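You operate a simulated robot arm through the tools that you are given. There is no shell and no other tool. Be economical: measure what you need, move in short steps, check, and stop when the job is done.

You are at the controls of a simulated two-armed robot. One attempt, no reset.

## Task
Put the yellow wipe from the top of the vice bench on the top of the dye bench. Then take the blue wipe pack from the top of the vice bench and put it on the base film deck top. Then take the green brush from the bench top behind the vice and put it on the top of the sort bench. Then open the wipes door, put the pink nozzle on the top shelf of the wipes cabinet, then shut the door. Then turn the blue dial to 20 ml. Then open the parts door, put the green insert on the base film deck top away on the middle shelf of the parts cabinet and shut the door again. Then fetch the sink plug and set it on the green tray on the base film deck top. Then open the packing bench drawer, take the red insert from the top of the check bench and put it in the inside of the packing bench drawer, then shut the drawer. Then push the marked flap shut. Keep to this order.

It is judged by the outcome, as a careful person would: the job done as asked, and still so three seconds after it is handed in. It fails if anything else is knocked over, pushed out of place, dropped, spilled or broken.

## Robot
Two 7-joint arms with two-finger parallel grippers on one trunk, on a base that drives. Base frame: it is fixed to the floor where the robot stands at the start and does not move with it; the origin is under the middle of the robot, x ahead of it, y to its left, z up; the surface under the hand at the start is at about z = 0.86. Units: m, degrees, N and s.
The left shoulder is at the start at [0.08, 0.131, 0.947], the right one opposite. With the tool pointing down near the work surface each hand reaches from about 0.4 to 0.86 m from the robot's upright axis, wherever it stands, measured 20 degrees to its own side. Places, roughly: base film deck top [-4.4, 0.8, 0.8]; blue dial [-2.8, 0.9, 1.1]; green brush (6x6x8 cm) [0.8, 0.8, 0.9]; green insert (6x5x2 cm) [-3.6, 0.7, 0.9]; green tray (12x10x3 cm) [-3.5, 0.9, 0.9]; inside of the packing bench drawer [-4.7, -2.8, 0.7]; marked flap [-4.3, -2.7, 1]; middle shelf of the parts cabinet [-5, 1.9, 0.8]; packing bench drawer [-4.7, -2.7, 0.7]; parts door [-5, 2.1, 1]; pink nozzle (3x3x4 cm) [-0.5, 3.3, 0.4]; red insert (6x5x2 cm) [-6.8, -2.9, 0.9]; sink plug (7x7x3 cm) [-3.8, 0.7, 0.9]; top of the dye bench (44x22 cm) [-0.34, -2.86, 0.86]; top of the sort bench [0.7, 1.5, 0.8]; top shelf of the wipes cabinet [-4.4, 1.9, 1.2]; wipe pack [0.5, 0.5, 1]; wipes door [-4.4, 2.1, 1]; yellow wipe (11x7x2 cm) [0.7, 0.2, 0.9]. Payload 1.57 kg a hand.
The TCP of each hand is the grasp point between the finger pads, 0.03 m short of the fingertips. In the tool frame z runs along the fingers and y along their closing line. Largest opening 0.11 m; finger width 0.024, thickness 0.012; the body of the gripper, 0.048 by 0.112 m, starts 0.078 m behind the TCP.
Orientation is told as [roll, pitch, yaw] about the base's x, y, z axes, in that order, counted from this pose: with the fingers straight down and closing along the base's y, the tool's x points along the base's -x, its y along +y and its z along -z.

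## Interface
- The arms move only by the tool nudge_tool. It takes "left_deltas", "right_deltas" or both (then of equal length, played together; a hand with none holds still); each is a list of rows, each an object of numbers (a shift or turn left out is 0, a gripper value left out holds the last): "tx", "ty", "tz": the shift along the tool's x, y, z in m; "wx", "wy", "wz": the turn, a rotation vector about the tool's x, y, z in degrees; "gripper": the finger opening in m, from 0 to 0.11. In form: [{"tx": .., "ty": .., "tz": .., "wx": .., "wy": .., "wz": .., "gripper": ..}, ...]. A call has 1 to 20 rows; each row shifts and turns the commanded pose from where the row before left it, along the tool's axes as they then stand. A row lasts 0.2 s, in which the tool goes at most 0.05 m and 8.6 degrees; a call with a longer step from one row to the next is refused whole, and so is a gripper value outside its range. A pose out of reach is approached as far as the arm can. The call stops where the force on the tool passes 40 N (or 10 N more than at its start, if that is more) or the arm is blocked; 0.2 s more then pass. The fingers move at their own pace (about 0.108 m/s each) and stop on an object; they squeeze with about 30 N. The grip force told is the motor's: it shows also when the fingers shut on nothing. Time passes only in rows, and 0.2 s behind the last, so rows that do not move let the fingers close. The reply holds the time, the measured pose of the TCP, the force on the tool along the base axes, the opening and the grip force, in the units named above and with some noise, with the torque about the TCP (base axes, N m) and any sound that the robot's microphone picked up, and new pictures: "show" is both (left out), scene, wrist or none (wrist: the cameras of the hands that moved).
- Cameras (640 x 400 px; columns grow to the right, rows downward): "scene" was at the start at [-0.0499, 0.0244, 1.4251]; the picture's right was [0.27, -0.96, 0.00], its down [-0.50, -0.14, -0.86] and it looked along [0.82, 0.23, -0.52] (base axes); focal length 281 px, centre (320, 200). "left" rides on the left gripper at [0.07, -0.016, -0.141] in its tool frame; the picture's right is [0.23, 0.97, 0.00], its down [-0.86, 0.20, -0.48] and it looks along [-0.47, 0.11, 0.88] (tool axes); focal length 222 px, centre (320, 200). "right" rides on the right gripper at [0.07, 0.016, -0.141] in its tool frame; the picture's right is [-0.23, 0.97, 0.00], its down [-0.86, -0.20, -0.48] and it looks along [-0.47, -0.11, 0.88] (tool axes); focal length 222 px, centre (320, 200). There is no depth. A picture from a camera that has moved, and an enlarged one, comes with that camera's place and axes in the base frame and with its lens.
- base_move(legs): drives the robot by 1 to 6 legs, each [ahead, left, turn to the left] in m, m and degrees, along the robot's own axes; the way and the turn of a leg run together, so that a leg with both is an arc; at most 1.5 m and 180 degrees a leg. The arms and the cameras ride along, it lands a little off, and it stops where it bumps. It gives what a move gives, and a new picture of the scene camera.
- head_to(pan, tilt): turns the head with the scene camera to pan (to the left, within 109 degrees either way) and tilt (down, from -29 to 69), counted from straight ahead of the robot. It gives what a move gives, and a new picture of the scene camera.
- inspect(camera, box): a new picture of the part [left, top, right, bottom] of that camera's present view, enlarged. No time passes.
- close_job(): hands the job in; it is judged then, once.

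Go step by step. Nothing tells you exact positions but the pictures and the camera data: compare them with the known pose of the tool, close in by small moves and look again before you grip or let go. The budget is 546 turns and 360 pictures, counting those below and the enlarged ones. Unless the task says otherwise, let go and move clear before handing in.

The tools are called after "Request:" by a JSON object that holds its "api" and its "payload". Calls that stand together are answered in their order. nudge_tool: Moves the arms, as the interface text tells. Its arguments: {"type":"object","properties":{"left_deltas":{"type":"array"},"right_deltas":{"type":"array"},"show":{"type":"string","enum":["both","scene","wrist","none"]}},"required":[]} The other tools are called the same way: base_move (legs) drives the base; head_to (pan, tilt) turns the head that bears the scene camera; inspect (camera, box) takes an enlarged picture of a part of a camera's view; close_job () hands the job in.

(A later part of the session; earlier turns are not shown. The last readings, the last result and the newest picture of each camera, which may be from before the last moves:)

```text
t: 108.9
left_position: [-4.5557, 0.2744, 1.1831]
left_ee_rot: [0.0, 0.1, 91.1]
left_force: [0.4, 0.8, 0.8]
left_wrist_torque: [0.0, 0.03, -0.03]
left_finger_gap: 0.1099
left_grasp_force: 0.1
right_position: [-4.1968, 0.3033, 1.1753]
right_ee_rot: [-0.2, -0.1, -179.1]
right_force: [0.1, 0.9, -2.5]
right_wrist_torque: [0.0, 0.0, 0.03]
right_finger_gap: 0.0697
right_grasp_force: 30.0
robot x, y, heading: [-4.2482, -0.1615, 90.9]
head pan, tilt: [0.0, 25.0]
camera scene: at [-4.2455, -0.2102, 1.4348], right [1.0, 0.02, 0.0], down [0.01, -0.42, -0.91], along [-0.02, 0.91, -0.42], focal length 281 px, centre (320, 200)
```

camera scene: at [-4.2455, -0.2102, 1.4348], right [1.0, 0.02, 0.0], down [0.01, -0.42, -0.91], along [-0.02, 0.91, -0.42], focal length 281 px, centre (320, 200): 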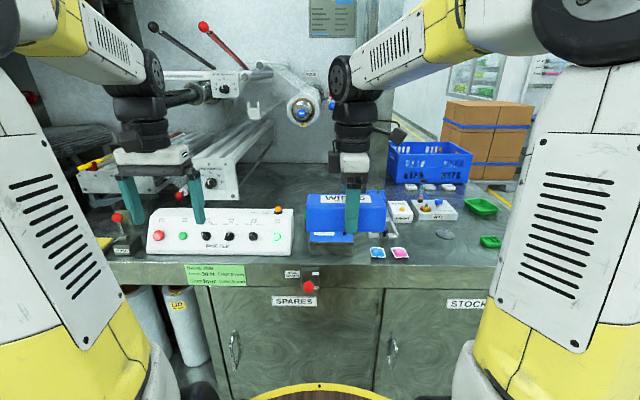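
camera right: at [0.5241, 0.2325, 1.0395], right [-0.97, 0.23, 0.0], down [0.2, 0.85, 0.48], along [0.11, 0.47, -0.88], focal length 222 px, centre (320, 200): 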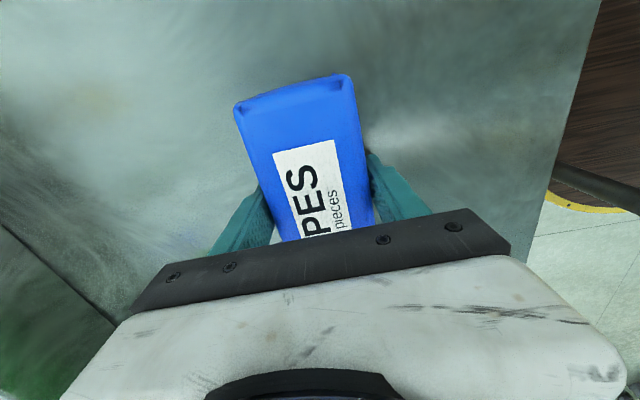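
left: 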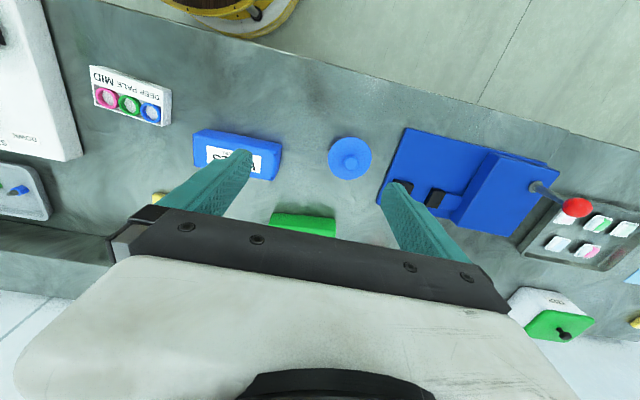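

The deck is rather cluttered. I'll zoom in to find free space.

Request:
{"api": "inspect", "payload": {"camera": "scene", "box": [200, 130, 540, 320]}}

Request:
{"api": "inspect", "payload": {"camera": "right", "box": [0, 0, 640, 400]}}

Request:
{"api": "inspect", "payload": {"camera": "left", "box": [0, 0, 640, 400]}}

```text
1.88 times, centred on (370, 225) of scene
camera zoom: at [-4.2455, -0.2102, 1.4348], right [1.0, 0.02, 0.0], down [0.01, -0.42, -0.91], along [-0.02, 0.91, -0.42], focal length 530 px, centre (226, 153)
```

zoom: 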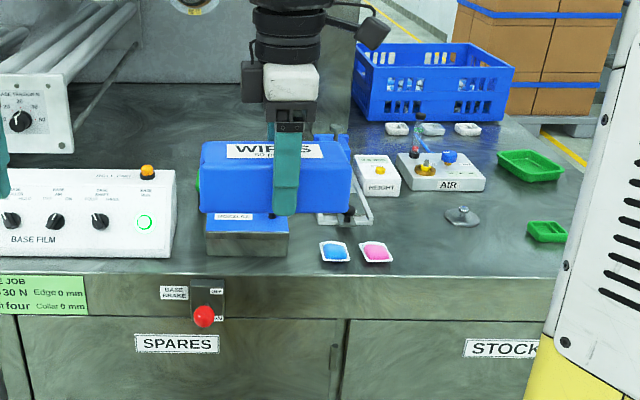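

```text
1.00 times, centred on (320, 200) of right (not enlarged: the box is as wide or as high as the picture)
camera zoom: at [-4.1279, 0.2858, 1.317], right [-0.21, -0.98, 0.0], down [-0.86, 0.18, 0.48], along [-0.47, 0.1, -0.88], focal length 222 px, centre (320, 200)
```

zoom: 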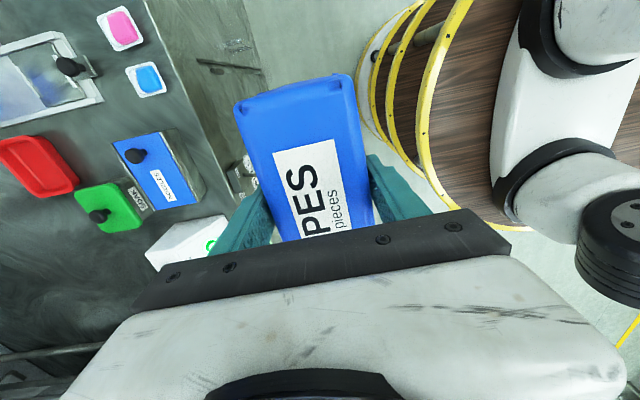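

```text
1.00 times, centred on (320, 200) of left (not enlarged: the box is as wide or as high as the picture)
camera zoom: at [-4.537, 0.2062, 1.3255], right [-0.97, -0.25, 0.0], down [-0.22, 0.85, 0.48], along [-0.12, 0.46, -0.88], focal length 222 px, centre (320, 200)
```

zoom: 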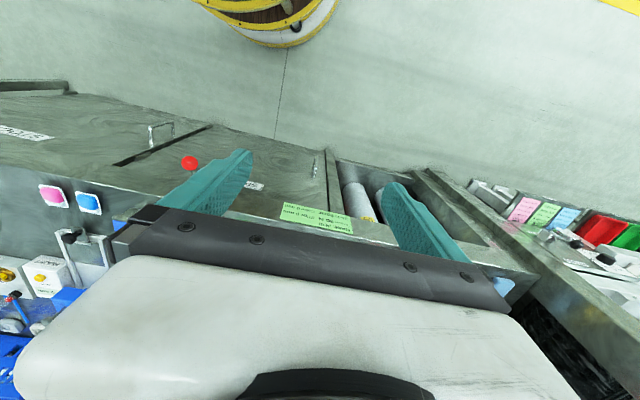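

There is free space in front of the sink plug, around [-3.85, 0.585], behind the deck edge at y≈0.495. I'll shift the base right and a little ahead.

Request:
{"api": "base_move", "payload": {"legs": [[0.13, -0.3, -0.9]]}}

Request:
{"api": "head_to", "payload": {"pan": 0, "tilt": 40}}

```text
t: 111.0
left_position: [-4.2565, 0.4074, 1.1843]
left_ee_rot: [0.0, 0.0, 90.0]
left_force: [-0.5, -0.3, -0.5]
left_wrist_torque: [-0.02, -0.04, 0.02]
left_finger_gap: 0.1099
left_grasp_force: 0.0
right_position: [-3.8997, 0.4297, 1.1747]
right_ee_rot: [-0.2, 0.0, -179.9]
right_force: [-0.4, 0.4, -2.3]
right_wrist_torque: [0.0, -0.06, -0.01]
right_finger_gap: 0.0697
right_grasp_force: 29.6
robot x, y, heading: [-3.9565, -0.0364, 90.2]
head pan, tilt: [0.0, 25.0]
camera scene: at [-3.9535, -0.0823, 1.4348], right [1.0, 0.0, 0.0], down [0.0, -0.42, -0.91], along [0.0, 0.91, -0.42], focal length 281 px, centre (320, 200)
```

scene: 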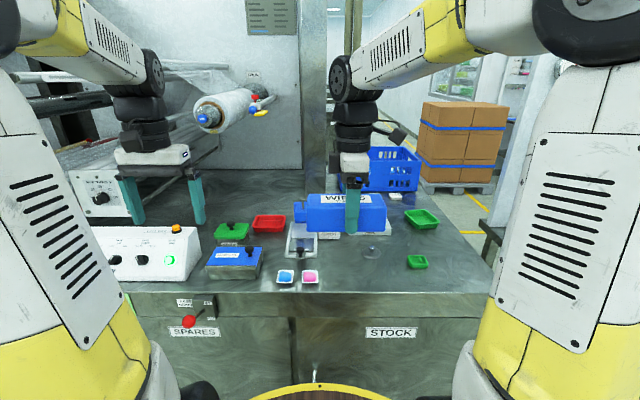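

```text
t: 111.8
left_position: [-4.2544, 0.408, 1.1832]
left_ee_rot: [0.0, 0.0, 90.2]
left_force: [0.0, 0.3, 0.3]
left_wrist_torque: [0.01, 0.0, 0.01]
left_finger_gap: 0.11
left_grasp_force: 0.2
right_position: [-3.8986, 0.4292, 1.1747]
right_ee_rot: [-0.2, -0.2, -179.9]
right_force: [-0.4, -0.2, -2.5]
right_wrist_torque: [0.01, 0.01, -0.03]
right_finger_gap: 0.0699
right_grasp_force: 30.6
robot x, y, heading: [-3.959, -0.0326, 90.1]
head pan, tilt: [0.0, 40.0]
camera scene: at [-3.9533, -0.0893, 1.4115], right [1.0, 0.0, 0.0], down [0.0, -0.64, -0.77], along [0.0, 0.77, -0.64], focal length 281 px, centre (320, 200)
```

scene: 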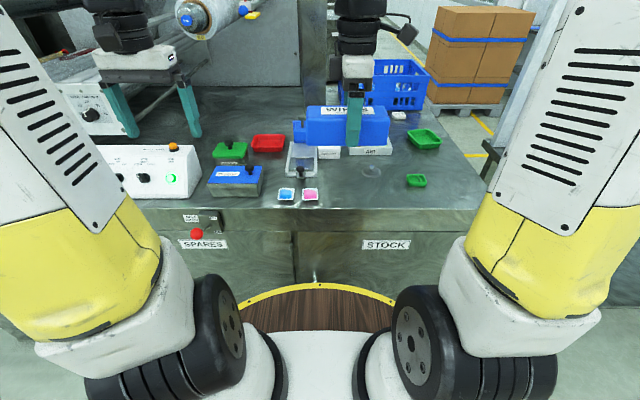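

I'll carry the pack to [-3.86, 0.60] and lower it partway.

Request:
{"api": "nudge_tool", "payload": {"right_deltas": [{"tx": 0.01, "ty": -0.04, "tz": 0.02}, {"tx": 0.01, "ty": -0.04, "tz": 0.02}, {"tx": 0.01, "ty": -0.04, "tz": 0.02}, {"tx": 0.01, "ty": -0.04, "tz": 0.02}, {"ty": -0.011, "tz": 0.04}, {"tz": 0.04}, {"tz": 0.04}, {}], "show": "both"}}

```text
t: 113.6
left_position: [-4.2551, 0.4074, 1.1831]
left_ee_rot: [0.1, -0.1, 90.2]
left_force: [0.4, -0.2, 0.1]
left_wrist_torque: [-0.02, 0.01, 0.0]
left_finger_gap: 0.11
left_grasp_force: 0.1
right_position: [-3.8594, 0.6025, 0.9762]
right_ee_rot: [-0.2, -0.1, -179.9]
right_force: [0.2, 0.4, -1.9]
right_wrist_torque: [0.01, -0.06, 0.05]
right_finger_gap: 0.0696
right_grasp_force: 30.1
robot x, y, heading: [-3.9543, -0.0333, 90.1]
head pan, tilt: [0.0, 40.0]
camera scene: at [-3.9533, -0.0893, 1.4115], right [1.0, 0.0, 0.0], down [0.0, -0.64, -0.77], along [0.0, 0.77, -0.64], focal length 281 px, centre (320, 200)
camera right: at [-3.7889, 0.5842, 1.1187], right [-0.23, -0.97, 0.0], down [-0.85, 0.2, 0.48], along [-0.47, 0.11, -0.88], focal length 222 px, centre (320, 200)
```

scene: 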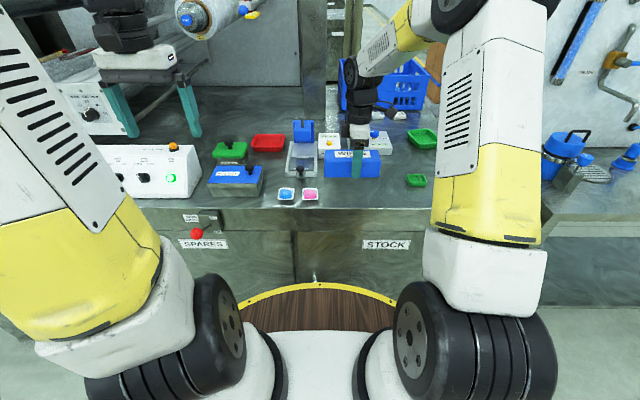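
right: 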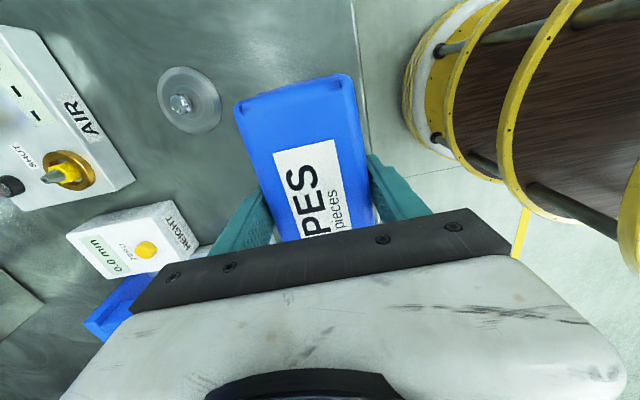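

The plug is at [-3.778, 0.718], clear of the pack. I'll lower to contact.

Request:
{"api": "nudge_tool", "payload": {"right_deltas": [{"tz": 0.03, "ty": -0.004}, {"tz": 0.03}, {"tz": 0.012}, {"tz": 0.005}, {"tz": 0.004}, {}], "show": "none"}}

```text
t: 115.0
left_position: [-4.2556, 0.408, 1.1835]
left_ee_rot: [0.0, 0.0, 90.2]
left_force: [-0.2, -0.5, 0.0]
left_wrist_torque: [-0.04, 0.0, 0.01]
left_finger_gap: 0.11
left_grasp_force: 0.0
right_position: [-3.8588, 0.6051, 0.8935]
right_ee_rot: [-0.3, -0.2, -179.9]
right_force: [0.3, 0.4, -3.1]
right_wrist_torque: [0.01, -0.02, -0.01]
right_finger_gap: 0.0698
right_grasp_force: 30.2
robot x, y, heading: [-3.9553, -0.035, 90.2]
head pan, tilt: [0.0, 40.0]
```

Request:
{"api": "nudge_tool", "payload": {"right_deltas": [{"tz": 0.003}, {"tz": 0.003}, {"tz": 0.003}, {"tz": 0.003}, {"tz": 0.003}, {}], "show": "none"}}

```text
t: 116.4
left_position: [-4.256, 0.406, 1.185]
left_ee_rot: [0.0, 0.1, 90.2]
left_force: [0.3, -0.7, 0.1]
left_wrist_torque: [0.01, -0.01, 0.0]
left_finger_gap: 0.1099
left_grasp_force: 0.1
right_position: [-3.8585, 0.6067, 0.8818]
right_ee_rot: [-0.3, -0.1, -179.9]
right_force: [0.0, 3.4, 17.2]
right_wrist_torque: [-0.6, 0.11, -0.04]
right_finger_gap: 0.07
right_grasp_force: 29.9
robot x, y, heading: [-3.9567, -0.0354, 90.2]
head pan, tilt: [0.0, 40.0]
```

The pack is down on the deck. I'll release and lift.

Request:
{"api": "nudge_tool", "payload": {"right_deltas": [{"gripper": 0.09}, {"gripper": 0.09}, {"tz": -0.03}, {"tz": -0.05}, {"tz": -0.05}, {"tz": -0.05}, {"tz": -0.05}, {"tz": -0.05}, {"ty": 0.04}, {"ty": 0.04}, {"ty": 0.04}, {"ty": 0.04, "gripper": 0.11}], "show": "scene"}}

```text
t: 119.0
left_position: [-4.2561, 0.4067, 1.1831]
left_ee_rot: [0.0, -0.1, 90.2]
left_force: [0.4, 0.6, 0.0]
left_wrist_torque: [-0.01, -0.02, 0.0]
left_finger_gap: 0.1103
left_grasp_force: 0.0
right_position: [-3.8547, 0.4435, 1.1568]
right_ee_rot: [-0.3, -0.2, -179.9]
right_force: [-0.3, 0.6, 0.7]
right_wrist_torque: [0.0, 0.0, -0.01]
right_finger_gap: 0.11
right_grasp_force: 0.2
robot x, y, heading: [-3.9554, -0.0359, 90.4]
head pan, tilt: [0.0, 40.0]
camera scene: at [-3.9533, -0.0889, 1.4115], right [1.0, 0.0, 0.0], down [0.0, -0.64, -0.77], along [0.0, 0.77, -0.64], focal length 281 px, centre (320, 200)
```

scene: 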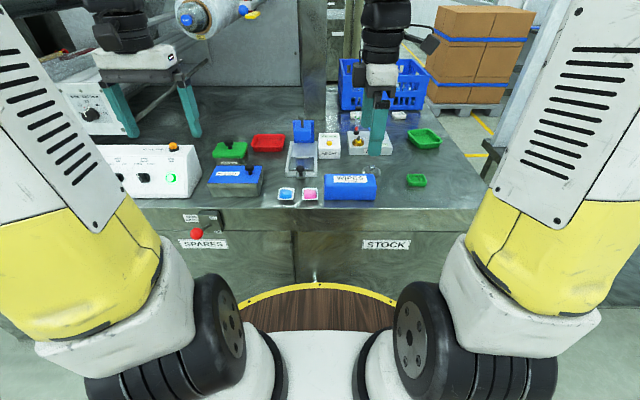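

The pack is placed. Next is the green brush behind the vice, near [0.78, 0.85], so I'll drive back east along the aisle.

Request:
{"api": "base_move", "payload": {"legs": [[-0.25, 0, 0], [0, 0, -90], [1.2, 0, 0], [1.2, 0, 0], [0.95, 0, 0]]}}

Request:
{"api": "base_move", "payload": {"legs": [[0, 0.95, 0]]}}

```text
t: 140.5
left_position: [-0.1783, 0.0298, 1.1833]
left_ee_rot: [0.0, 0.0, 1.5]
left_force: [-0.3, 0.0, 0.7]
left_wrist_torque: [0.02, 0.01, -0.01]
left_finger_gap: 0.1101
left_grasp_force: 0.1
right_position: [-0.1309, -0.3705, 1.1586]
right_ee_rot: [-0.2, -0.2, 91.4]
right_force: [0.9, 0.7, -0.1]
right_wrist_torque: [0.0, -0.01, -0.02]
right_finger_gap: 0.1099
right_grasp_force: 0.0
robot x, y, heading: [-0.6109, -0.2793, 1.4]
head pan, tilt: [0.0, 40.0]
camera scene: at [-0.6643, -0.2808, 1.4115], right [0.03, -1.0, 0.0], down [-0.64, -0.02, -0.77], along [0.77, 0.02, -0.64], focal length 281 px, centre (320, 200)
```

scene: 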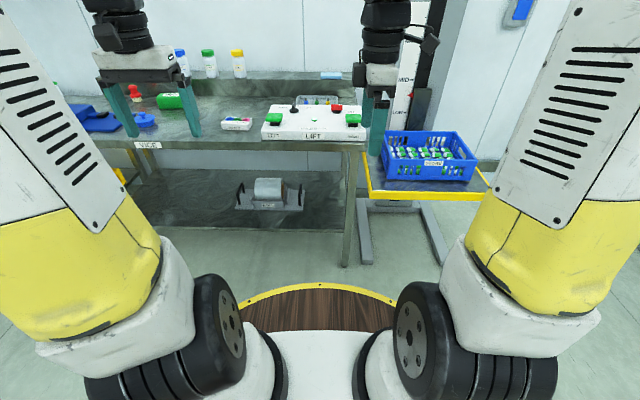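

```text
t: 145.5
left_position: [-0.1965, 0.9838, 1.1844]
left_ee_rot: [0.0, 0.0, 1.0]
left_force: [0.3, -0.1, 0.4]
left_wrist_torque: [0.0, 0.01, 0.02]
left_finger_gap: 0.1098
left_grasp_force: 0.0
right_position: [-0.1525, 0.5848, 1.1577]
right_ee_rot: [-0.2, -0.1, 90.9]
right_force: [0.2, -0.2, -0.1]
right_wrist_torque: [-0.02, -0.01, 0.02]
right_finger_gap: 0.1098
right_grasp_force: 0.1
robot x, y, heading: [-0.6335, 0.6763, 1.2]
head pan, tilt: [0.0, 40.0]
camera scene: at [-0.6852, 0.6782, 1.4115], right [0.02, -1.0, 0.0], down [-0.64, -0.01, -0.77], along [0.77, 0.01, -0.64], focal length 281 px, centre (320, 200)
```

scene: 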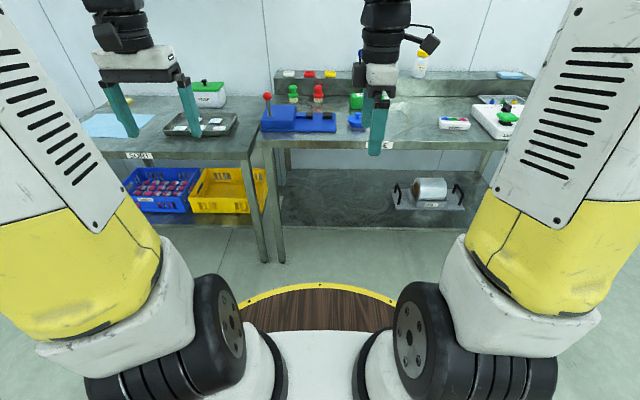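

The sort bench is on the left and the vice bench ahead. I'll drive in.

Request:
{"api": "base_move", "payload": {"legs": [[0.6, 0, -1.2]]}}

Request:
{"api": "inspect", "payload": {"camera": "scene", "box": [100, 60, 420, 260]}}

Request:
{"api": "inspect", "payload": {"camera": "left", "box": [0, 0, 640, 400]}}

```text
t: 149.0
left_position: [0.4157, 0.9791, 1.1842]
left_ee_rot: [0.0, 0.1, -0.2]
left_force: [0.0, 0.1, -0.2]
left_wrist_torque: [0.0, -0.04, 0.01]
left_finger_gap: 0.1101
left_grasp_force: 0.1
right_position: [0.4495, 0.5773, 1.1575]
right_ee_rot: [-0.3, 0.0, 89.7]
right_force: [-0.2, -0.3, 0.6]
right_wrist_torque: [0.03, -0.03, 0.01]
right_finger_gap: 0.1099
right_grasp_force: 0.1
robot x, y, heading: [-0.0274, 0.6846, -0.5]
head pan, tilt: [0.0, 40.0]
camera scene: at [-0.0796, 0.6836, 1.4115], right [0.0, -1.0, 0.0], down [-0.64, 0.0, -0.77], along [0.77, 0.0, -0.64], focal length 281 px, centre (320, 200)
```

scene: 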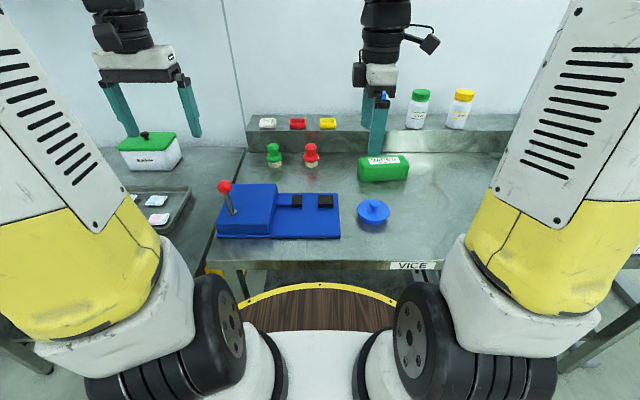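

```text
2.00 times, centred on (260, 160) of scene
camera zoom: at [-0.0796, 0.6836, 1.4115], right [0.0, -1.0, 0.0], down [-0.64, 0.0, -0.77], along [0.77, 0.0, -0.64], focal length 563 px, centre (440, 280)
```

zoom: 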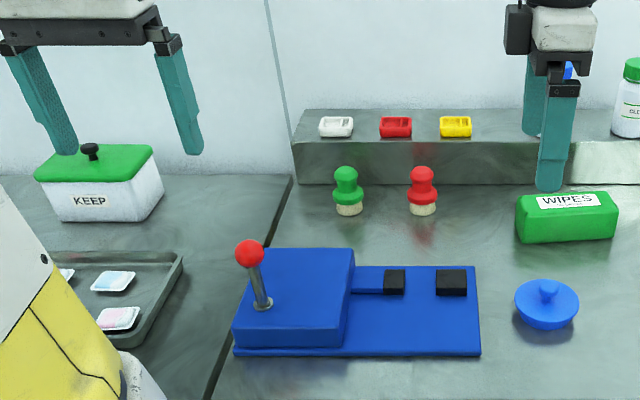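

```text
1.00 times, centred on (320, 200) of left (not enlarged: the box is as wide or as high as the picture)
camera zoom: at [0.3469, 0.9643, 1.3255], right [-0.22, 0.97, 0.0], down [0.86, 0.2, 0.48], along [0.47, 0.11, -0.88], focal length 222 px, centre (320, 200)
```

zoom: 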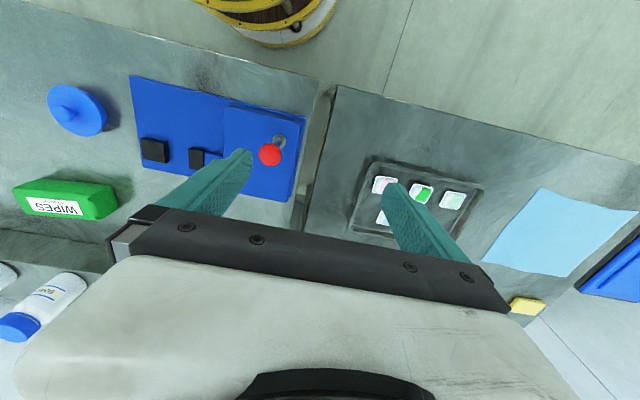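

The green brush stands at about [0.772, 0.844], the red one 13 cm to its right, and the shelf behind starts at x≈0.877. I'll move the left hand over, above the vice handle.

Request:
{"api": "nudge_tool", "payload": {"left_deltas": [{"tx": -0.04, "ty": -0.027, "tz": 0.01, "gripper": 0.085}, {"tx": -0.04, "ty": -0.027, "tz": 0.01}, {"tx": -0.04, "ty": -0.027, "tz": 0.01}, {"tx": -0.04, "ty": -0.027, "tz": 0.01}, {"tx": -0.04, "ty": -0.027, "tz": 0.01}, {"tx": -0.035, "tz": 0.03}, {"tx": -0.035, "tz": 0.03}, {"tx": -0.035, "tz": 0.03}, {"tx": -0.035, "tz": 0.03}, {"tx": -0.016, "tz": 0.01}, {}], "show": "both"}}

```text
t: 151.4
left_position: [0.7715, 0.8415, 1.0055]
left_ee_rot: [0.0, 0.0, -0.2]
left_force: [1.0, 0.0, -0.5]
left_wrist_torque: [0.02, 0.03, -0.02]
left_finger_gap: 0.0852
left_grasp_force: 0.0
right_position: [0.451, 0.5774, 1.1582]
right_ee_rot: [-0.2, -0.2, 89.7]
right_force: [-0.1, 0.3, 0.9]
right_wrist_torque: [-0.01, -0.01, 0.02]
right_finger_gap: 0.1102
right_grasp_force: 0.1
robot x, y, heading: [-0.0287, 0.6835, -0.2]
head pan, tilt: [0.0, 40.0]
camera scene: at [-0.0794, 0.6836, 1.4115], right [0.0, -1.0, 0.0], down [-0.64, 0.0, -0.77], along [0.77, 0.0, -0.64], focal length 281 px, centre (320, 200)
camera left: at [0.7028, 0.826, 1.148], right [-0.22, 0.97, 0.0], down [0.86, 0.2, 0.48], along [0.47, 0.11, -0.88], focal length 222 px, centre (320, 200)
```

scene: 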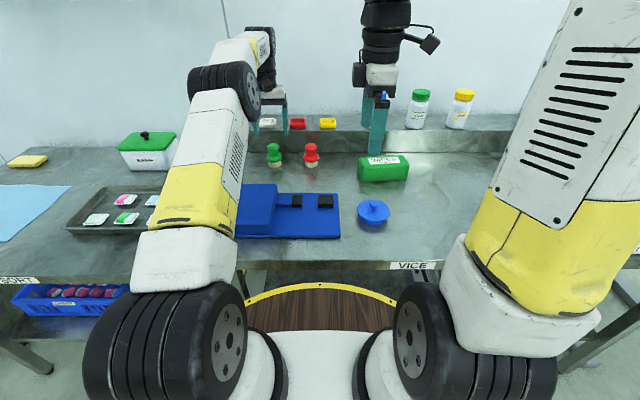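
left: 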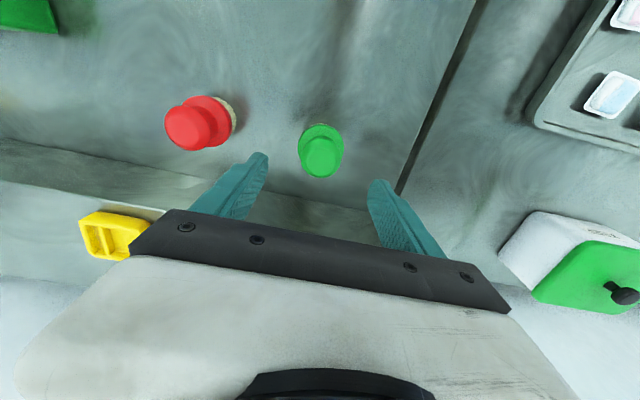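

It's aligned. I'll descend and grip the knob.

Request:
{"api": "nudge_tool", "payload": {"left_deltas": [{"tz": 0.03, "tx": 0.002}, {"tz": 0.03}, {"tz": 0.028}, {}, {"gripper": 0.015}, {"gripper": 0.015}, {"gripper": 0.015}, {"gripper": 0.015}], "show": "wrist"}}

```text
t: 153.2
left_position: [0.7682, 0.8433, 0.917]
left_ee_rot: [0.0, 0.0, -0.2]
left_force: [0.1, -0.1, 0.5]
left_wrist_torque: [-0.03, -0.03, 0.03]
left_finger_gap: 0.0523
left_grasp_force: 29.9
right_position: [0.4505, 0.5785, 1.1569]
right_ee_rot: [-0.2, -0.1, 89.8]
right_force: [-0.1, -0.1, 0.1]
right_wrist_torque: [0.0, 0.03, 0.0]
right_finger_gap: 0.11
right_grasp_force: 0.1
robot x, y, heading: [-0.0282, 0.6809, -0.2]
head pan, tilt: [0.0, 40.0]
camera left: at [0.6997, 0.8289, 1.0591], right [-0.22, 0.97, 0.0], down [0.86, 0.2, 0.48], along [0.47, 0.11, -0.88], focal length 222 px, centre (320, 200)
```

left: 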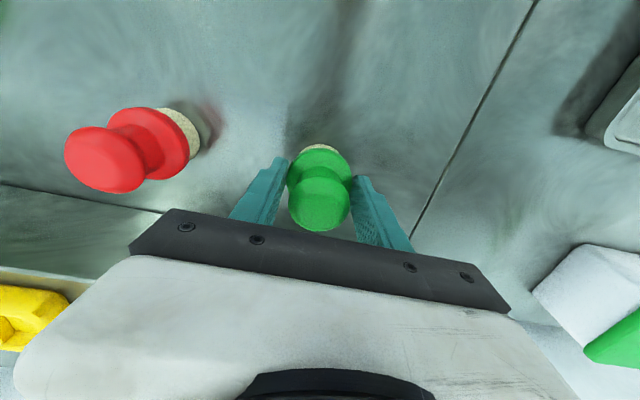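

I have the brush. I'll lift it, draw it in, and back off the bench.

Request:
{"api": "nudge_tool", "payload": {"left_deltas": [{"tz": -0.03}, {"tz": -0.04}, {"tz": -0.04}, {"tx": 0.035, "tz": -0.03}, {"tx": 0.035, "tz": -0.03}, {"tx": 0.035, "tz": -0.03}, {"tx": 0.035, "tz": -0.03}, {"tx": 0.04, "tz": -0.015}, {"tx": 0.04, "tz": -0.015}, {"tx": 0.04, "tz": -0.01}, {"tx": 0.04}, {"tx": 0.04}, {}], "show": "none"}}

Request:
{"api": "base_move", "payload": {"legs": [[-0.25, 0.65, 0]]}}

```text
t: 156.0
left_position: [0.4307, 0.846, 1.1866]
left_ee_rot: [0.0, 0.0, -0.2]
left_force: [1.0, -0.1, -0.7]
left_wrist_torque: [-0.02, -0.01, 0.02]
left_finger_gap: 0.0526
left_grasp_force: 30.0
right_position: [0.451, 0.578, 1.158]
right_ee_rot: [-0.3, -0.1, 89.7]
right_force: [0.4, 0.4, 0.0]
right_wrist_torque: [-0.03, 0.01, 0.01]
right_finger_gap: 0.1099
right_grasp_force: 0.1
robot x, y, heading: [-0.0281, 0.6842, -0.3]
head pan, tilt: [0.0, 40.0]
```

```text
t: 159.7
left_position: [0.1797, 1.4849, 1.1856]
left_ee_rot: [0.0, 0.0, 0.4]
left_force: [0.5, -0.4, -0.5]
left_wrist_torque: [-0.02, -0.02, 0.0]
left_finger_gap: 0.0522
left_grasp_force: 30.4
right_position: [0.2007, 1.2151, 1.1576]
right_ee_rot: [-0.2, 0.0, 90.2]
right_force: [0.5, 0.3, -0.6]
right_wrist_torque: [-0.01, -0.03, -0.01]
right_finger_gap: 0.1102
right_grasp_force: 0.0
robot x, y, heading: [-0.2807, 1.3178, 0.5]
head pan, tilt: [0.0, 40.0]
camera scene: at [-0.3304, 1.3172, 1.4115], right [0.01, -1.0, 0.0], down [-0.64, 0.0, -0.77], along [0.77, 0.0, -0.64], focal length 281 px, centre (320, 200)
```

scene: 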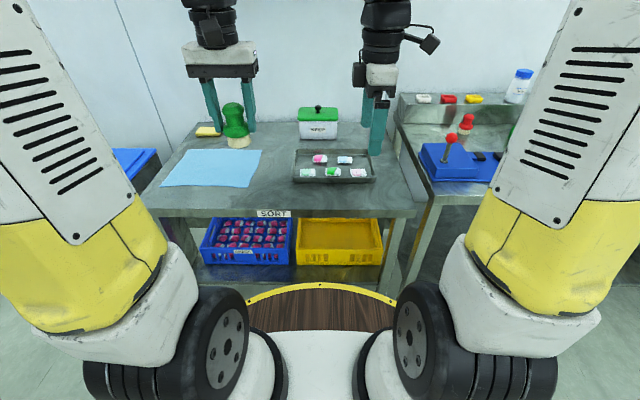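

There is free bench space between the paper and the tray, near [0.39, 1.46]. I'll move the brush over it.

Request:
{"api": "nudge_tool", "payload": {"left_deltas": [{"tx": -0.042, "ty": -0.005, "tz": 0.02}, {"tx": -0.042, "ty": -0.005, "tz": 0.02}, {"tx": -0.042, "ty": -0.005, "tz": 0.02}, {"tx": -0.042, "ty": -0.005, "tz": 0.02}, {"tx": -0.042, "ty": -0.005, "tz": 0.02}, {"tz": 0.04}, {"tz": 0.04}, {"tz": 0.04}, {}], "show": "both"}}

```text
t: 161.7
left_position: [0.3912, 1.462, 0.9656]
left_ee_rot: [-0.1, 0.1, 0.3]
left_force: [0.2, 0.7, -0.3]
left_wrist_torque: [-0.01, 0.02, -0.01]
left_finger_gap: 0.0521
left_grasp_force: 29.9
right_position: [0.1991, 1.216, 1.1572]
right_ee_rot: [-0.2, -0.1, 90.1]
right_force: [0.1, 0.4, -0.4]
right_wrist_torque: [0.04, -0.02, -0.01]
right_finger_gap: 0.1096
right_grasp_force: 0.0
robot x, y, heading: [-0.2816, 1.3154, 0.1]
head pan, tilt: [0.0, 40.0]
camera scene: at [-0.3303, 1.3172, 1.4115], right [0.01, -1.0, 0.0], down [-0.64, 0.0, -0.77], along [0.77, 0.0, -0.64], focal length 281 px, centre (320, 200)
camera left: at [0.3217, 1.445, 1.1085], right [-0.23, 0.97, 0.0], down [0.85, 0.2, 0.48], along [0.47, 0.11, -0.88], focal length 222 px, centre (320, 200)
```

scene: 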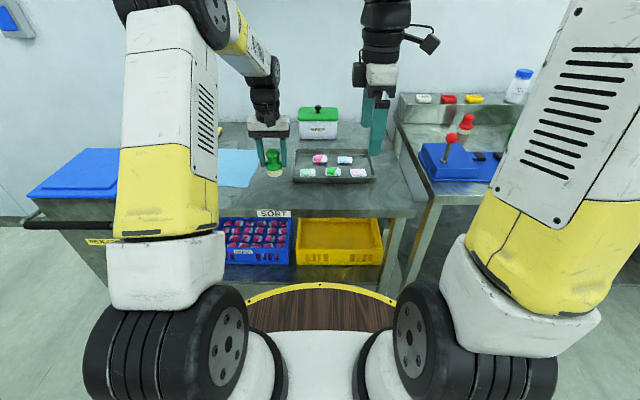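
left: 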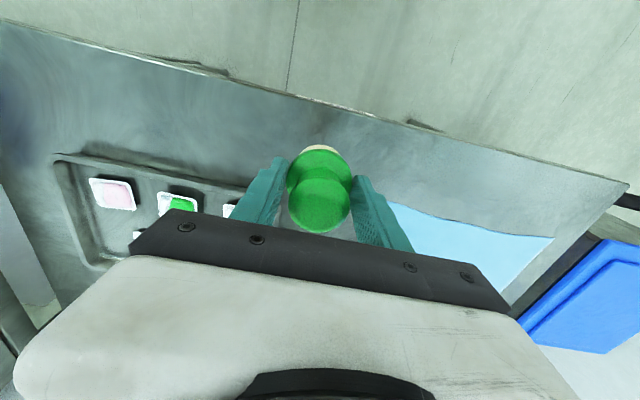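

It's clear of the tray and paper. I'll lower to contact.

Request:
{"api": "nudge_tool", "payload": {"left_deltas": [{"tz": 0.025}, {"tz": 0.015}, {"tz": 0.005}, {"tz": 0.003}, {"tz": 0.003}, {}], "show": "none"}}

```text
t: 163.1
left_position: [0.3901, 1.46, 0.9151]
left_ee_rot: [0.0, 0.0, 0.3]
left_force: [-0.3, 0.0, -1.4]
left_wrist_torque: [0.02, 0.0, 0.02]
left_finger_gap: 0.0525
left_grasp_force: 30.0
right_position: [0.2011, 1.2169, 1.1575]
right_ee_rot: [-0.2, -0.1, 90.2]
right_force: [0.4, 0.4, 0.2]
right_wrist_torque: [0.02, -0.01, -0.01]
right_finger_gap: 0.1099
right_grasp_force: 0.0
robot x, y, heading: [-0.2778, 1.3198, 0.5]
head pan, tilt: [0.0, 40.0]
```

Request:
{"api": "nudge_tool", "payload": {"left_deltas": [{"tz": 0.003}, {"tz": 0.003}, {"tz": 0.003}, {}], "show": "none"}}

```text
t: 164.1
left_position: [0.3893, 1.4592, 0.9085]
left_ee_rot: [0.1, 0.0, 0.3]
left_force: [1.5, -0.4, -1.5]
left_wrist_torque: [-0.01, 0.03, 0.0]
left_finger_gap: 0.0526
left_grasp_force: 29.6
right_position: [0.2014, 1.2169, 1.1587]
right_ee_rot: [-0.2, 0.0, 90.2]
right_force: [0.3, -0.4, 0.2]
right_wrist_torque: [-0.02, 0.01, -0.01]
right_finger_gap: 0.11
right_grasp_force: 0.1
robot x, y, heading: [-0.2792, 1.3159, 0.2]
head pan, tilt: [0.0, 40.0]
```

Request:
{"api": "nudge_tool", "payload": {"left_deltas": [{"tz": 0.003}, {"tz": 0.003}, {"tz": 0.003}, {"tz": 0.003}, {"tz": 0.003}, {}], "show": "wrist"}}

```text
t: 165.5
left_position: [0.3901, 1.461, 0.8902]
left_ee_rot: [-0.1, 0.0, 0.3]
left_force: [-0.2, -0.6, -0.7]
left_wrist_torque: [-0.02, -0.04, 0.0]
left_finger_gap: 0.0524
left_grasp_force: 30.0
right_position: [0.2018, 1.2161, 1.1576]
right_ee_rot: [-0.3, -0.1, 90.2]
right_force: [0.5, -0.3, 0.5]
right_wrist_torque: [0.03, 0.0, 0.01]
right_finger_gap: 0.11
right_grasp_force: 0.1
robot x, y, heading: [-0.2787, 1.3191, 0.5]
head pan, tilt: [0.0, 40.0]
camera left: at [0.321, 1.4443, 1.0324], right [-0.23, 0.97, 0.0], down [0.85, 0.2, 0.48], along [0.47, 0.11, -0.88], focal length 222 px, centre (320, 200)
```

left: 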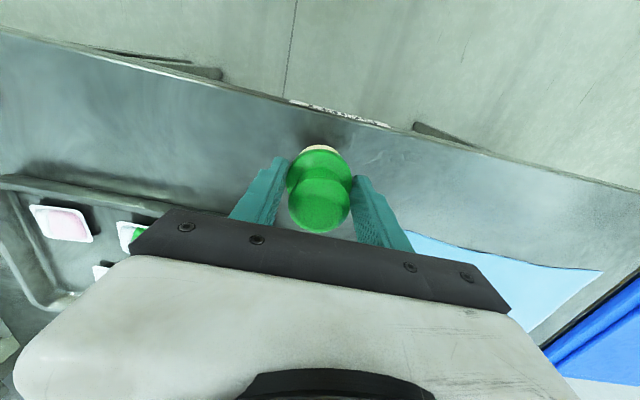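

The sort bench is lower than I assumed. I'll shift in 2 cm for edge margin and keep lowering.

Request:
{"api": "nudge_tool", "payload": {"left_deltas": [{"tx": -0.02}, {"tz": 0.004}, {"tz": 0.004}, {"tz": 0.004}, {"tz": 0.004}, {"tz": 0.004}, {"tz": 0.003}, {"tz": 0.003}, {"tz": 0.003}, {}], "show": "none"}}

```text
t: 167.7
left_position: [0.409, 1.4612, 0.8632]
left_ee_rot: [0.0, 0.0, 0.4]
left_force: [-0.1, -0.6, -1.6]
left_wrist_torque: [-0.02, -0.02, 0.0]
left_finger_gap: 0.0523
left_grasp_force: 30.2
right_position: [0.2005, 1.2158, 1.1588]
right_ee_rot: [-0.2, 0.0, 90.3]
right_force: [0.3, 0.0, 0.4]
right_wrist_torque: [0.01, 0.03, -0.01]
right_finger_gap: 0.1098
right_grasp_force: 0.0
robot x, y, heading: [-0.2802, 1.3172, 0.2]
head pan, tilt: [0.0, 40.0]
```

Request:
{"api": "nudge_tool", "payload": {"left_deltas": [{"tz": 0.003}, {"tz": 0.003}, {"tz": 0.003}, {"tz": 0.003}, {"tz": 0.003}, {"tz": 0.003}, {"tz": 0.003}, {}], "show": "wrist"}}

```text
t: 169.5
left_position: [0.4103, 1.4592, 0.8433]
left_ee_rot: [0.0, -0.1, 0.3]
left_force: [-0.6, 2.6, 25.0]
left_wrist_torque: [0.05, -0.03, 0.03]
left_finger_gap: 0.0524
left_grasp_force: 30.1
right_position: [0.1994, 1.2159, 1.1582]
right_ee_rot: [-0.2, -0.2, 90.2]
right_force: [-0.4, -0.3, -0.1]
right_wrist_torque: [0.02, 0.01, -0.02]
right_finger_gap: 0.1099
right_grasp_force: 0.1
robot x, y, heading: [-0.2752, 1.3176, 0.3]
head pan, tilt: [0.0, 40.0]
camera left: at [0.3408, 1.4441, 0.9848], right [-0.23, 0.97, 0.0], down [0.85, 0.2, 0.48], along [0.47, 0.11, -0.88], focal length 222 px, centre (320, 200)
```

left: 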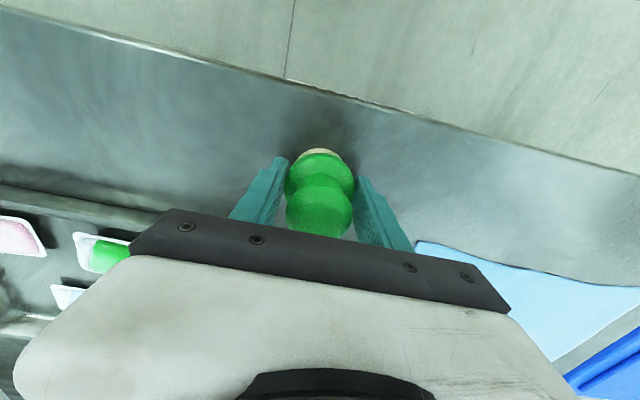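

There's contact and the brush is seated. I'll release and rise.

Request:
{"api": "nudge_tool", "payload": {"left_deltas": [{"gripper": 0.075}, {"gripper": 0.075}, {"tz": -0.02}, {"tz": -0.03}, {"tz": -0.05}, {"tz": -0.05}, {"tz": -0.05}, {"tz": -0.05}, {"tz": -0.05}, {"tz": -0.05}, {"tx": 0.04}, {"tx": 0.04}, {"tx": 0.04}, {"tx": 0.04}], "show": "scene"}}

```text
t: 172.5
left_position: [0.2482, 1.4582, 1.194]
left_ee_rot: [0.1, -0.1, 0.2]
left_force: [1.4, 0.3, -0.3]
left_wrist_torque: [0.03, 0.03, -0.03]
left_finger_gap: 0.0751
left_grasp_force: 0.0
right_position: [0.2, 1.2169, 1.1568]
right_ee_rot: [-0.2, -0.1, 90.2]
right_force: [0.4, -0.3, -0.4]
right_wrist_torque: [-0.03, 0.01, 0.02]
right_finger_gap: 0.11
right_grasp_force: 0.0
robot x, y, heading: [-0.2778, 1.322, 0.4]
head pan, tilt: [0.0, 40.0]
camera scene: at [-0.33, 1.3172, 1.4115], right [0.0, -1.0, 0.0], down [-0.64, 0.0, -0.77], along [0.77, 0.0, -0.64], focal length 281 px, centre (320, 200)
```

scene: 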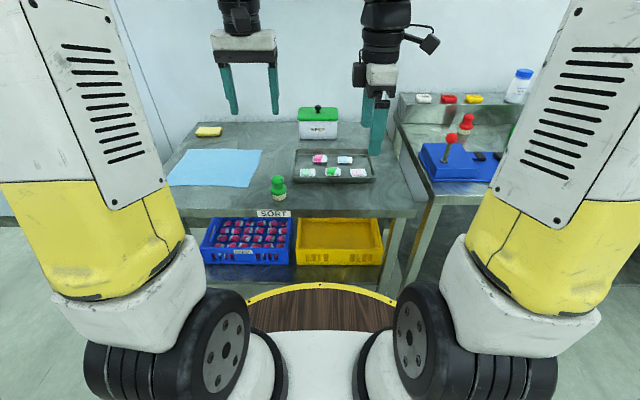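

The green brush stands on the sort bench. Next I'll fetch the pink nozzle from the low shelf near [-0.5, 3.3, 0.4] before opening the wipes door, and then put it away.

Request:
{"api": "base_move", "payload": {"legs": [[-0.3, 0, 0], [0, 0, 90], [0.9, 0, 0]]}}

Request:
{"api": "head_to", "payload": {"pan": 0, "tilt": 35}}

```text
t: 182.8
left_position: [-0.8274, 2.7145, 1.1929]
left_ee_rot: [0.0, 0.0, 94.3]
left_force: [0.6, 0.2, -0.1]
left_wrist_torque: [0.01, -0.02, 0.0]
left_finger_gap: 0.0751
left_grasp_force: 0.1
right_position: [-0.581, 2.6841, 1.158]
right_ee_rot: [-0.2, -0.1, -175.6]
right_force: [-0.5, -0.1, 0.5]
right_wrist_torque: [-0.01, -0.03, -0.03]
right_finger_gap: 0.1103
right_grasp_force: 0.1
robot x, y, heading: [-0.6468, 2.2012, 94.2]
head pan, tilt: [0.0, 40.0]
camera scene: at [-0.6415, 2.1444, 1.4115], right [1.0, 0.08, 0.0], down [0.05, -0.64, -0.77], along [-0.06, 0.76, -0.64], focal length 281 px, centre (320, 200)
```

scene: 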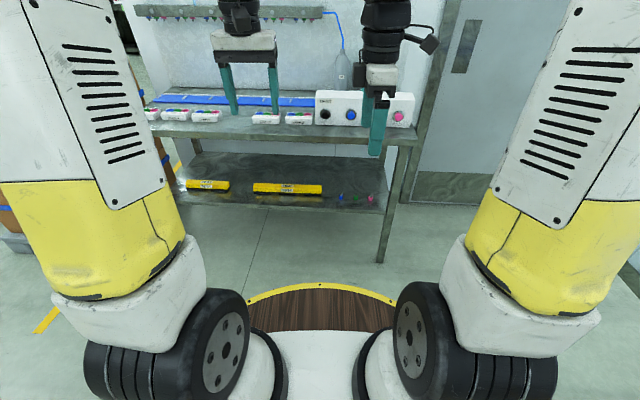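

```text
t: 183.5
left_position: [-0.8261, 2.7144, 1.1937]
left_ee_rot: [-0.1, 0.1, 94.3]
left_force: [0.3, 1.5, -0.7]
left_wrist_torque: [0.0, 0.02, -0.01]
left_finger_gap: 0.0752
left_grasp_force: 0.1
right_position: [-0.5813, 2.6831, 1.158]
right_ee_rot: [-0.3, -0.1, -175.7]
right_force: [0.5, 0.2, 0.5]
right_wrist_torque: [0.01, 0.0, 0.01]
right_finger_gap: 0.1101
right_grasp_force: 0.2
robot x, y, heading: [-0.6506, 2.1952, 94.2]
head pan, tilt: [0.0, 35.0]
camera scene: at [-0.6417, 2.1475, 1.419], right [1.0, 0.08, 0.0], down [0.04, -0.57, -0.82], along [-0.06, 0.82, -0.57], focal length 281 px, centre (320, 200)
```

scene: 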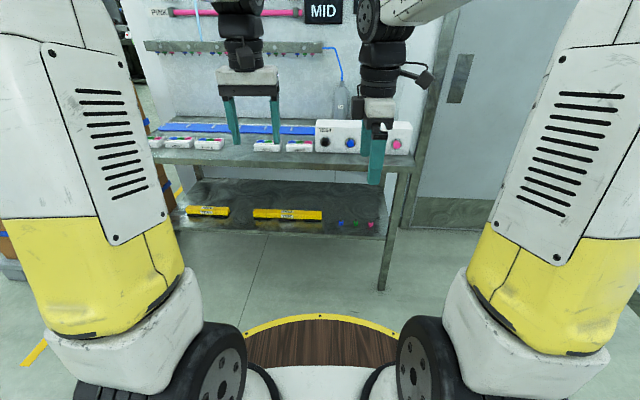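

The pink nozzle is the rightmost of three on the low shelf, near [-0.45, 3.38, 0.40]. I'll try to turn the right hand so its camera ends up above when the fingers point forward and down.

Request:
{"api": "nudge_tool", "payload": {"right_deltas": [{"wz": -8.5}, {"wz": -8.5}, {"wz": -8.5}, {"wz": -8.5}, {"wz": -8.5}, {"wz": -8.5}, {"wz": -8.5}, {"wz": -8.5}, {"wz": -8.5}, {"wz": -8.5}, {"wz": -5}, {}], "show": "none"}}

```text
t: 186.1
left_position: [-0.8267, 2.7145, 1.1931]
left_ee_rot: [0.1, 0.0, 94.2]
left_force: [0.4, 0.0, 0.5]
left_wrist_torque: [0.01, 0.02, 0.01]
left_finger_gap: 0.075
left_grasp_force: 0.0
right_position: [-0.5804, 2.6841, 1.1588]
right_ee_rot: [-0.1, 0.2, -85.7]
right_force: [0.1, 0.4, -0.2]
right_wrist_torque: [-0.01, 0.02, -0.05]
right_finger_gap: 0.1099
right_grasp_force: 0.0
robot x, y, heading: [-0.6504, 2.1992, 94.1]
head pan, tilt: [0.0, 35.0]
```

That orientation is reachable. With open floor in front, I'll lower the hand here and pitch it forward.

Request:
{"api": "nudge_tool", "payload": {"right_deltas": [{"tx": 0.03, "tz": 0.035}, {"tx": 0.03, "tz": 0.035}, {"tx": 0.03, "tz": 0.035}, {"tz": 0.05}, {"tz": 0.05}, {"tz": 0.05}, {"tz": 0.05, "wy": 8}, {"wy": 8}, {"wy": 8}, {"wy": 8}, {"wy": 8}, {"wy": 8}, {"wy": 7, "gripper": 0.07}, {}], "show": "both"}}

```text
t: 189.1
left_position: [-0.8267, 2.7147, 1.1939]
left_ee_rot: [0.0, 0.0, 94.3]
left_force: [-0.3, -0.5, 0.0]
left_wrist_torque: [0.0, -0.03, -0.02]
left_finger_gap: 0.0749
left_grasp_force: 0.1
right_position: [-0.588, 2.7759, 0.8533]
right_ee_rot: [-0.1, 55.4, -85.8]
right_force: [0.1, -0.3, 0.4]
right_wrist_torque: [-0.03, 0.02, -0.04]
right_finger_gap: 0.0699
right_grasp_force: 0.0
right hand out of reach, approached as far as the arm can: row 9
robot x, y, heading: [-0.6507, 2.2014, 94.5]
head pan, tilt: [0.0, 35.0]
camera scene: at [-0.6418, 2.1475, 1.419], right [1.0, 0.08, 0.0], down [0.04, -0.57, -0.82], along [-0.06, 0.82, -0.57], focal length 281 px, centre (320, 200)
camera right: at [-0.5668, 2.6996, 0.9916], right [0.98, -0.06, -0.19], down [-0.13, -0.89, -0.43], along [-0.14, 0.45, -0.88], focal length 222 px, centre (320, 200)
```

scene: 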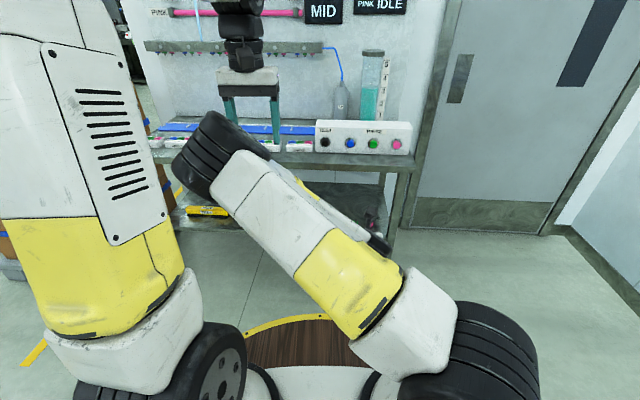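
right: 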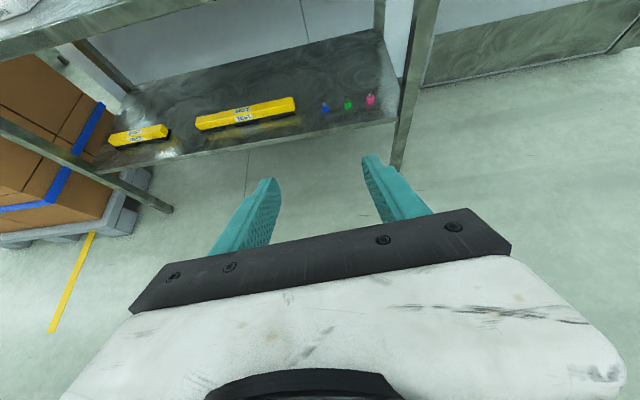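

The elbow is near the left hand, so I'll move the left hand outward and lower the right hand further.

Request:
{"api": "nudge_tool", "payload": {"left_deltas": [{"ty": 0.045}, {"ty": 0.045}, {"ty": 0.045}, {"ty": 0.04}, {"tx": 0.04}, {"tx": 0.02}, {}, {}, {}, {}, {}], "right_deltas": [{}, {}, {"tz": 0.0245, "tx": -0.0351}, {"tz": 0.0245, "tx": -0.0351}, {"tz": 0.0245, "tx": -0.0351}, {"tz": 0.0245, "tx": -0.0351}, {"tz": 0.0245, "tx": -0.0351}, {"tz": 0.0245, "tx": -0.0351}, {"tz": 0.0245, "tx": -0.0351}, {}, {}], "show": "both"}}

```text
t: 191.7
left_position: [-0.9963, 2.6432, 1.1939]
left_ee_rot: [-0.1, -0.1, 94.3]
left_force: [-0.4, -0.1, -0.1]
left_wrist_torque: [0.05, -0.07, -0.02]
left_finger_gap: 0.0747
left_grasp_force: 0.2
right_position: [-0.6297, 2.7962, 0.5741]
right_ee_rot: [-6.8, 57.5, -91.2]
right_force: [-1.0, -0.4, 0.9]
right_wrist_torque: [-0.02, 0.0, -0.01]
right_finger_gap: 0.07
right_grasp_force: 0.1
robot x, y, heading: [-0.6492, 2.199, 93.9]
head pan, tilt: [0.0, 35.0]
stopped in row 11 (right hand): the arm was blocked; the commanded pose is now the measured one
camera scene: at [-0.642, 2.1474, 1.419], right [1.0, 0.08, 0.0], down [0.04, -0.57, -0.82], along [-0.06, 0.82, -0.57], focal length 281 px, centre (320, 200)
camera right: at [-0.5981, 2.7156, 0.7087], right [0.97, -0.05, -0.25], down [-0.16, -0.88, -0.45], along [-0.2, 0.48, -0.85], focal length 222 px, centre (320, 200)
camera left: at [-0.9745, 2.5756, 1.3352], right [-0.95, -0.3, 0.0], down [-0.26, 0.84, 0.48], along [-0.14, 0.46, -0.88], focal length 222 px, centre (320, 200)
```

scene: 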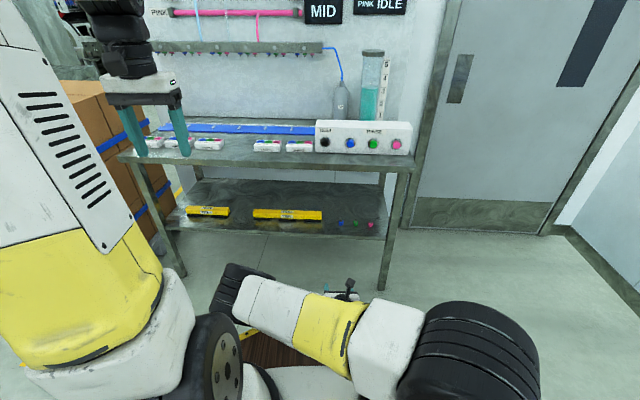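
right: 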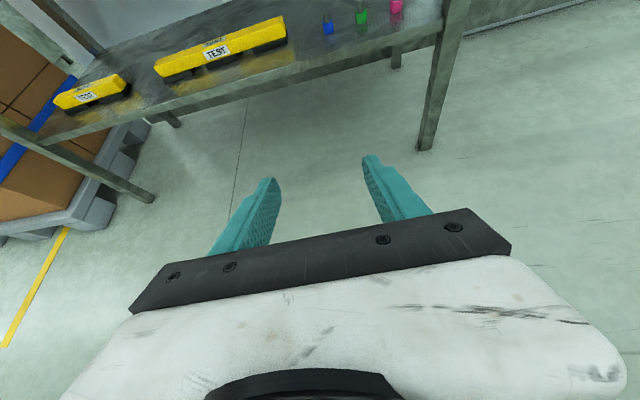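
left: 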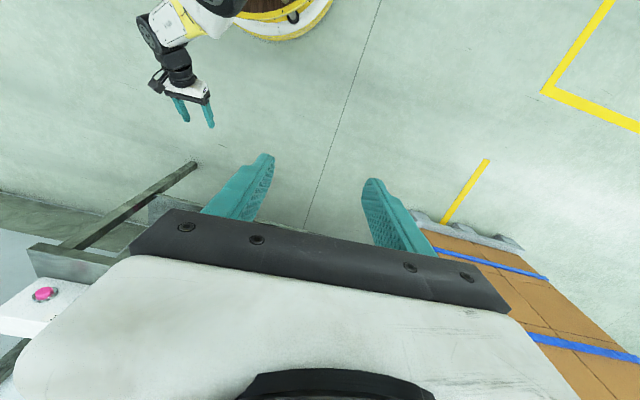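

The upper arm folded onto the base, which is a bad configuration. I'll back out upward, return to neutral, and pitch with the usual yaw instead.

Request:
{"api": "nudge_tool", "payload": {"right_deltas": [{"tz": -0.0245, "tx": 0.0351}, {"tz": -0.0245, "tx": 0.0351}, {"tz": -0.0245, "tx": 0.0351}, {"tz": -0.0245, "tx": 0.0351}, {"tz": -0.0245, "tx": 0.0351}, {"tz": -0.0245, "tx": 0.0351}, {"tz": -0.0245, "tx": 0.0351}, {}, {"wy": -8}, {"wy": -8}, {"wy": -8}, {"wy": -8}, {"wy": -8}, {"wy": -8}, {"wy": -8}, {}], "show": "scene"}}

```text
t: 195.1
left_position: [-0.9971, 2.6429, 1.1927]
left_ee_rot: [-0.1, 0.0, 94.2]
left_force: [-0.5, 0.2, 0.0]
left_wrist_torque: [0.04, 0.01, 0.02]
left_finger_gap: 0.0749
left_grasp_force: 0.1
right_position: [-0.6092, 2.7836, 0.874]
right_ee_rot: [-3.6, 1.4, -85.7]
right_force: [0.0, 0.1, 0.0]
right_wrist_torque: [0.01, 0.0, 0.03]
right_finger_gap: 0.07
right_grasp_force: 0.0
robot x, y, heading: [-0.6489, 2.199, 94.2]
head pan, tilt: [0.0, 35.0]
camera scene: at [-0.6418, 2.1475, 1.419], right [1.0, 0.08, 0.0], down [0.04, -0.57, -0.82], along [-0.06, 0.82, -0.57], focal length 281 px, centre (320, 200)
```

scene: 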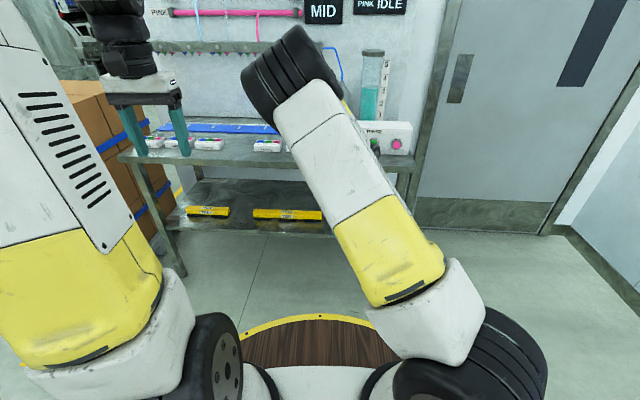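

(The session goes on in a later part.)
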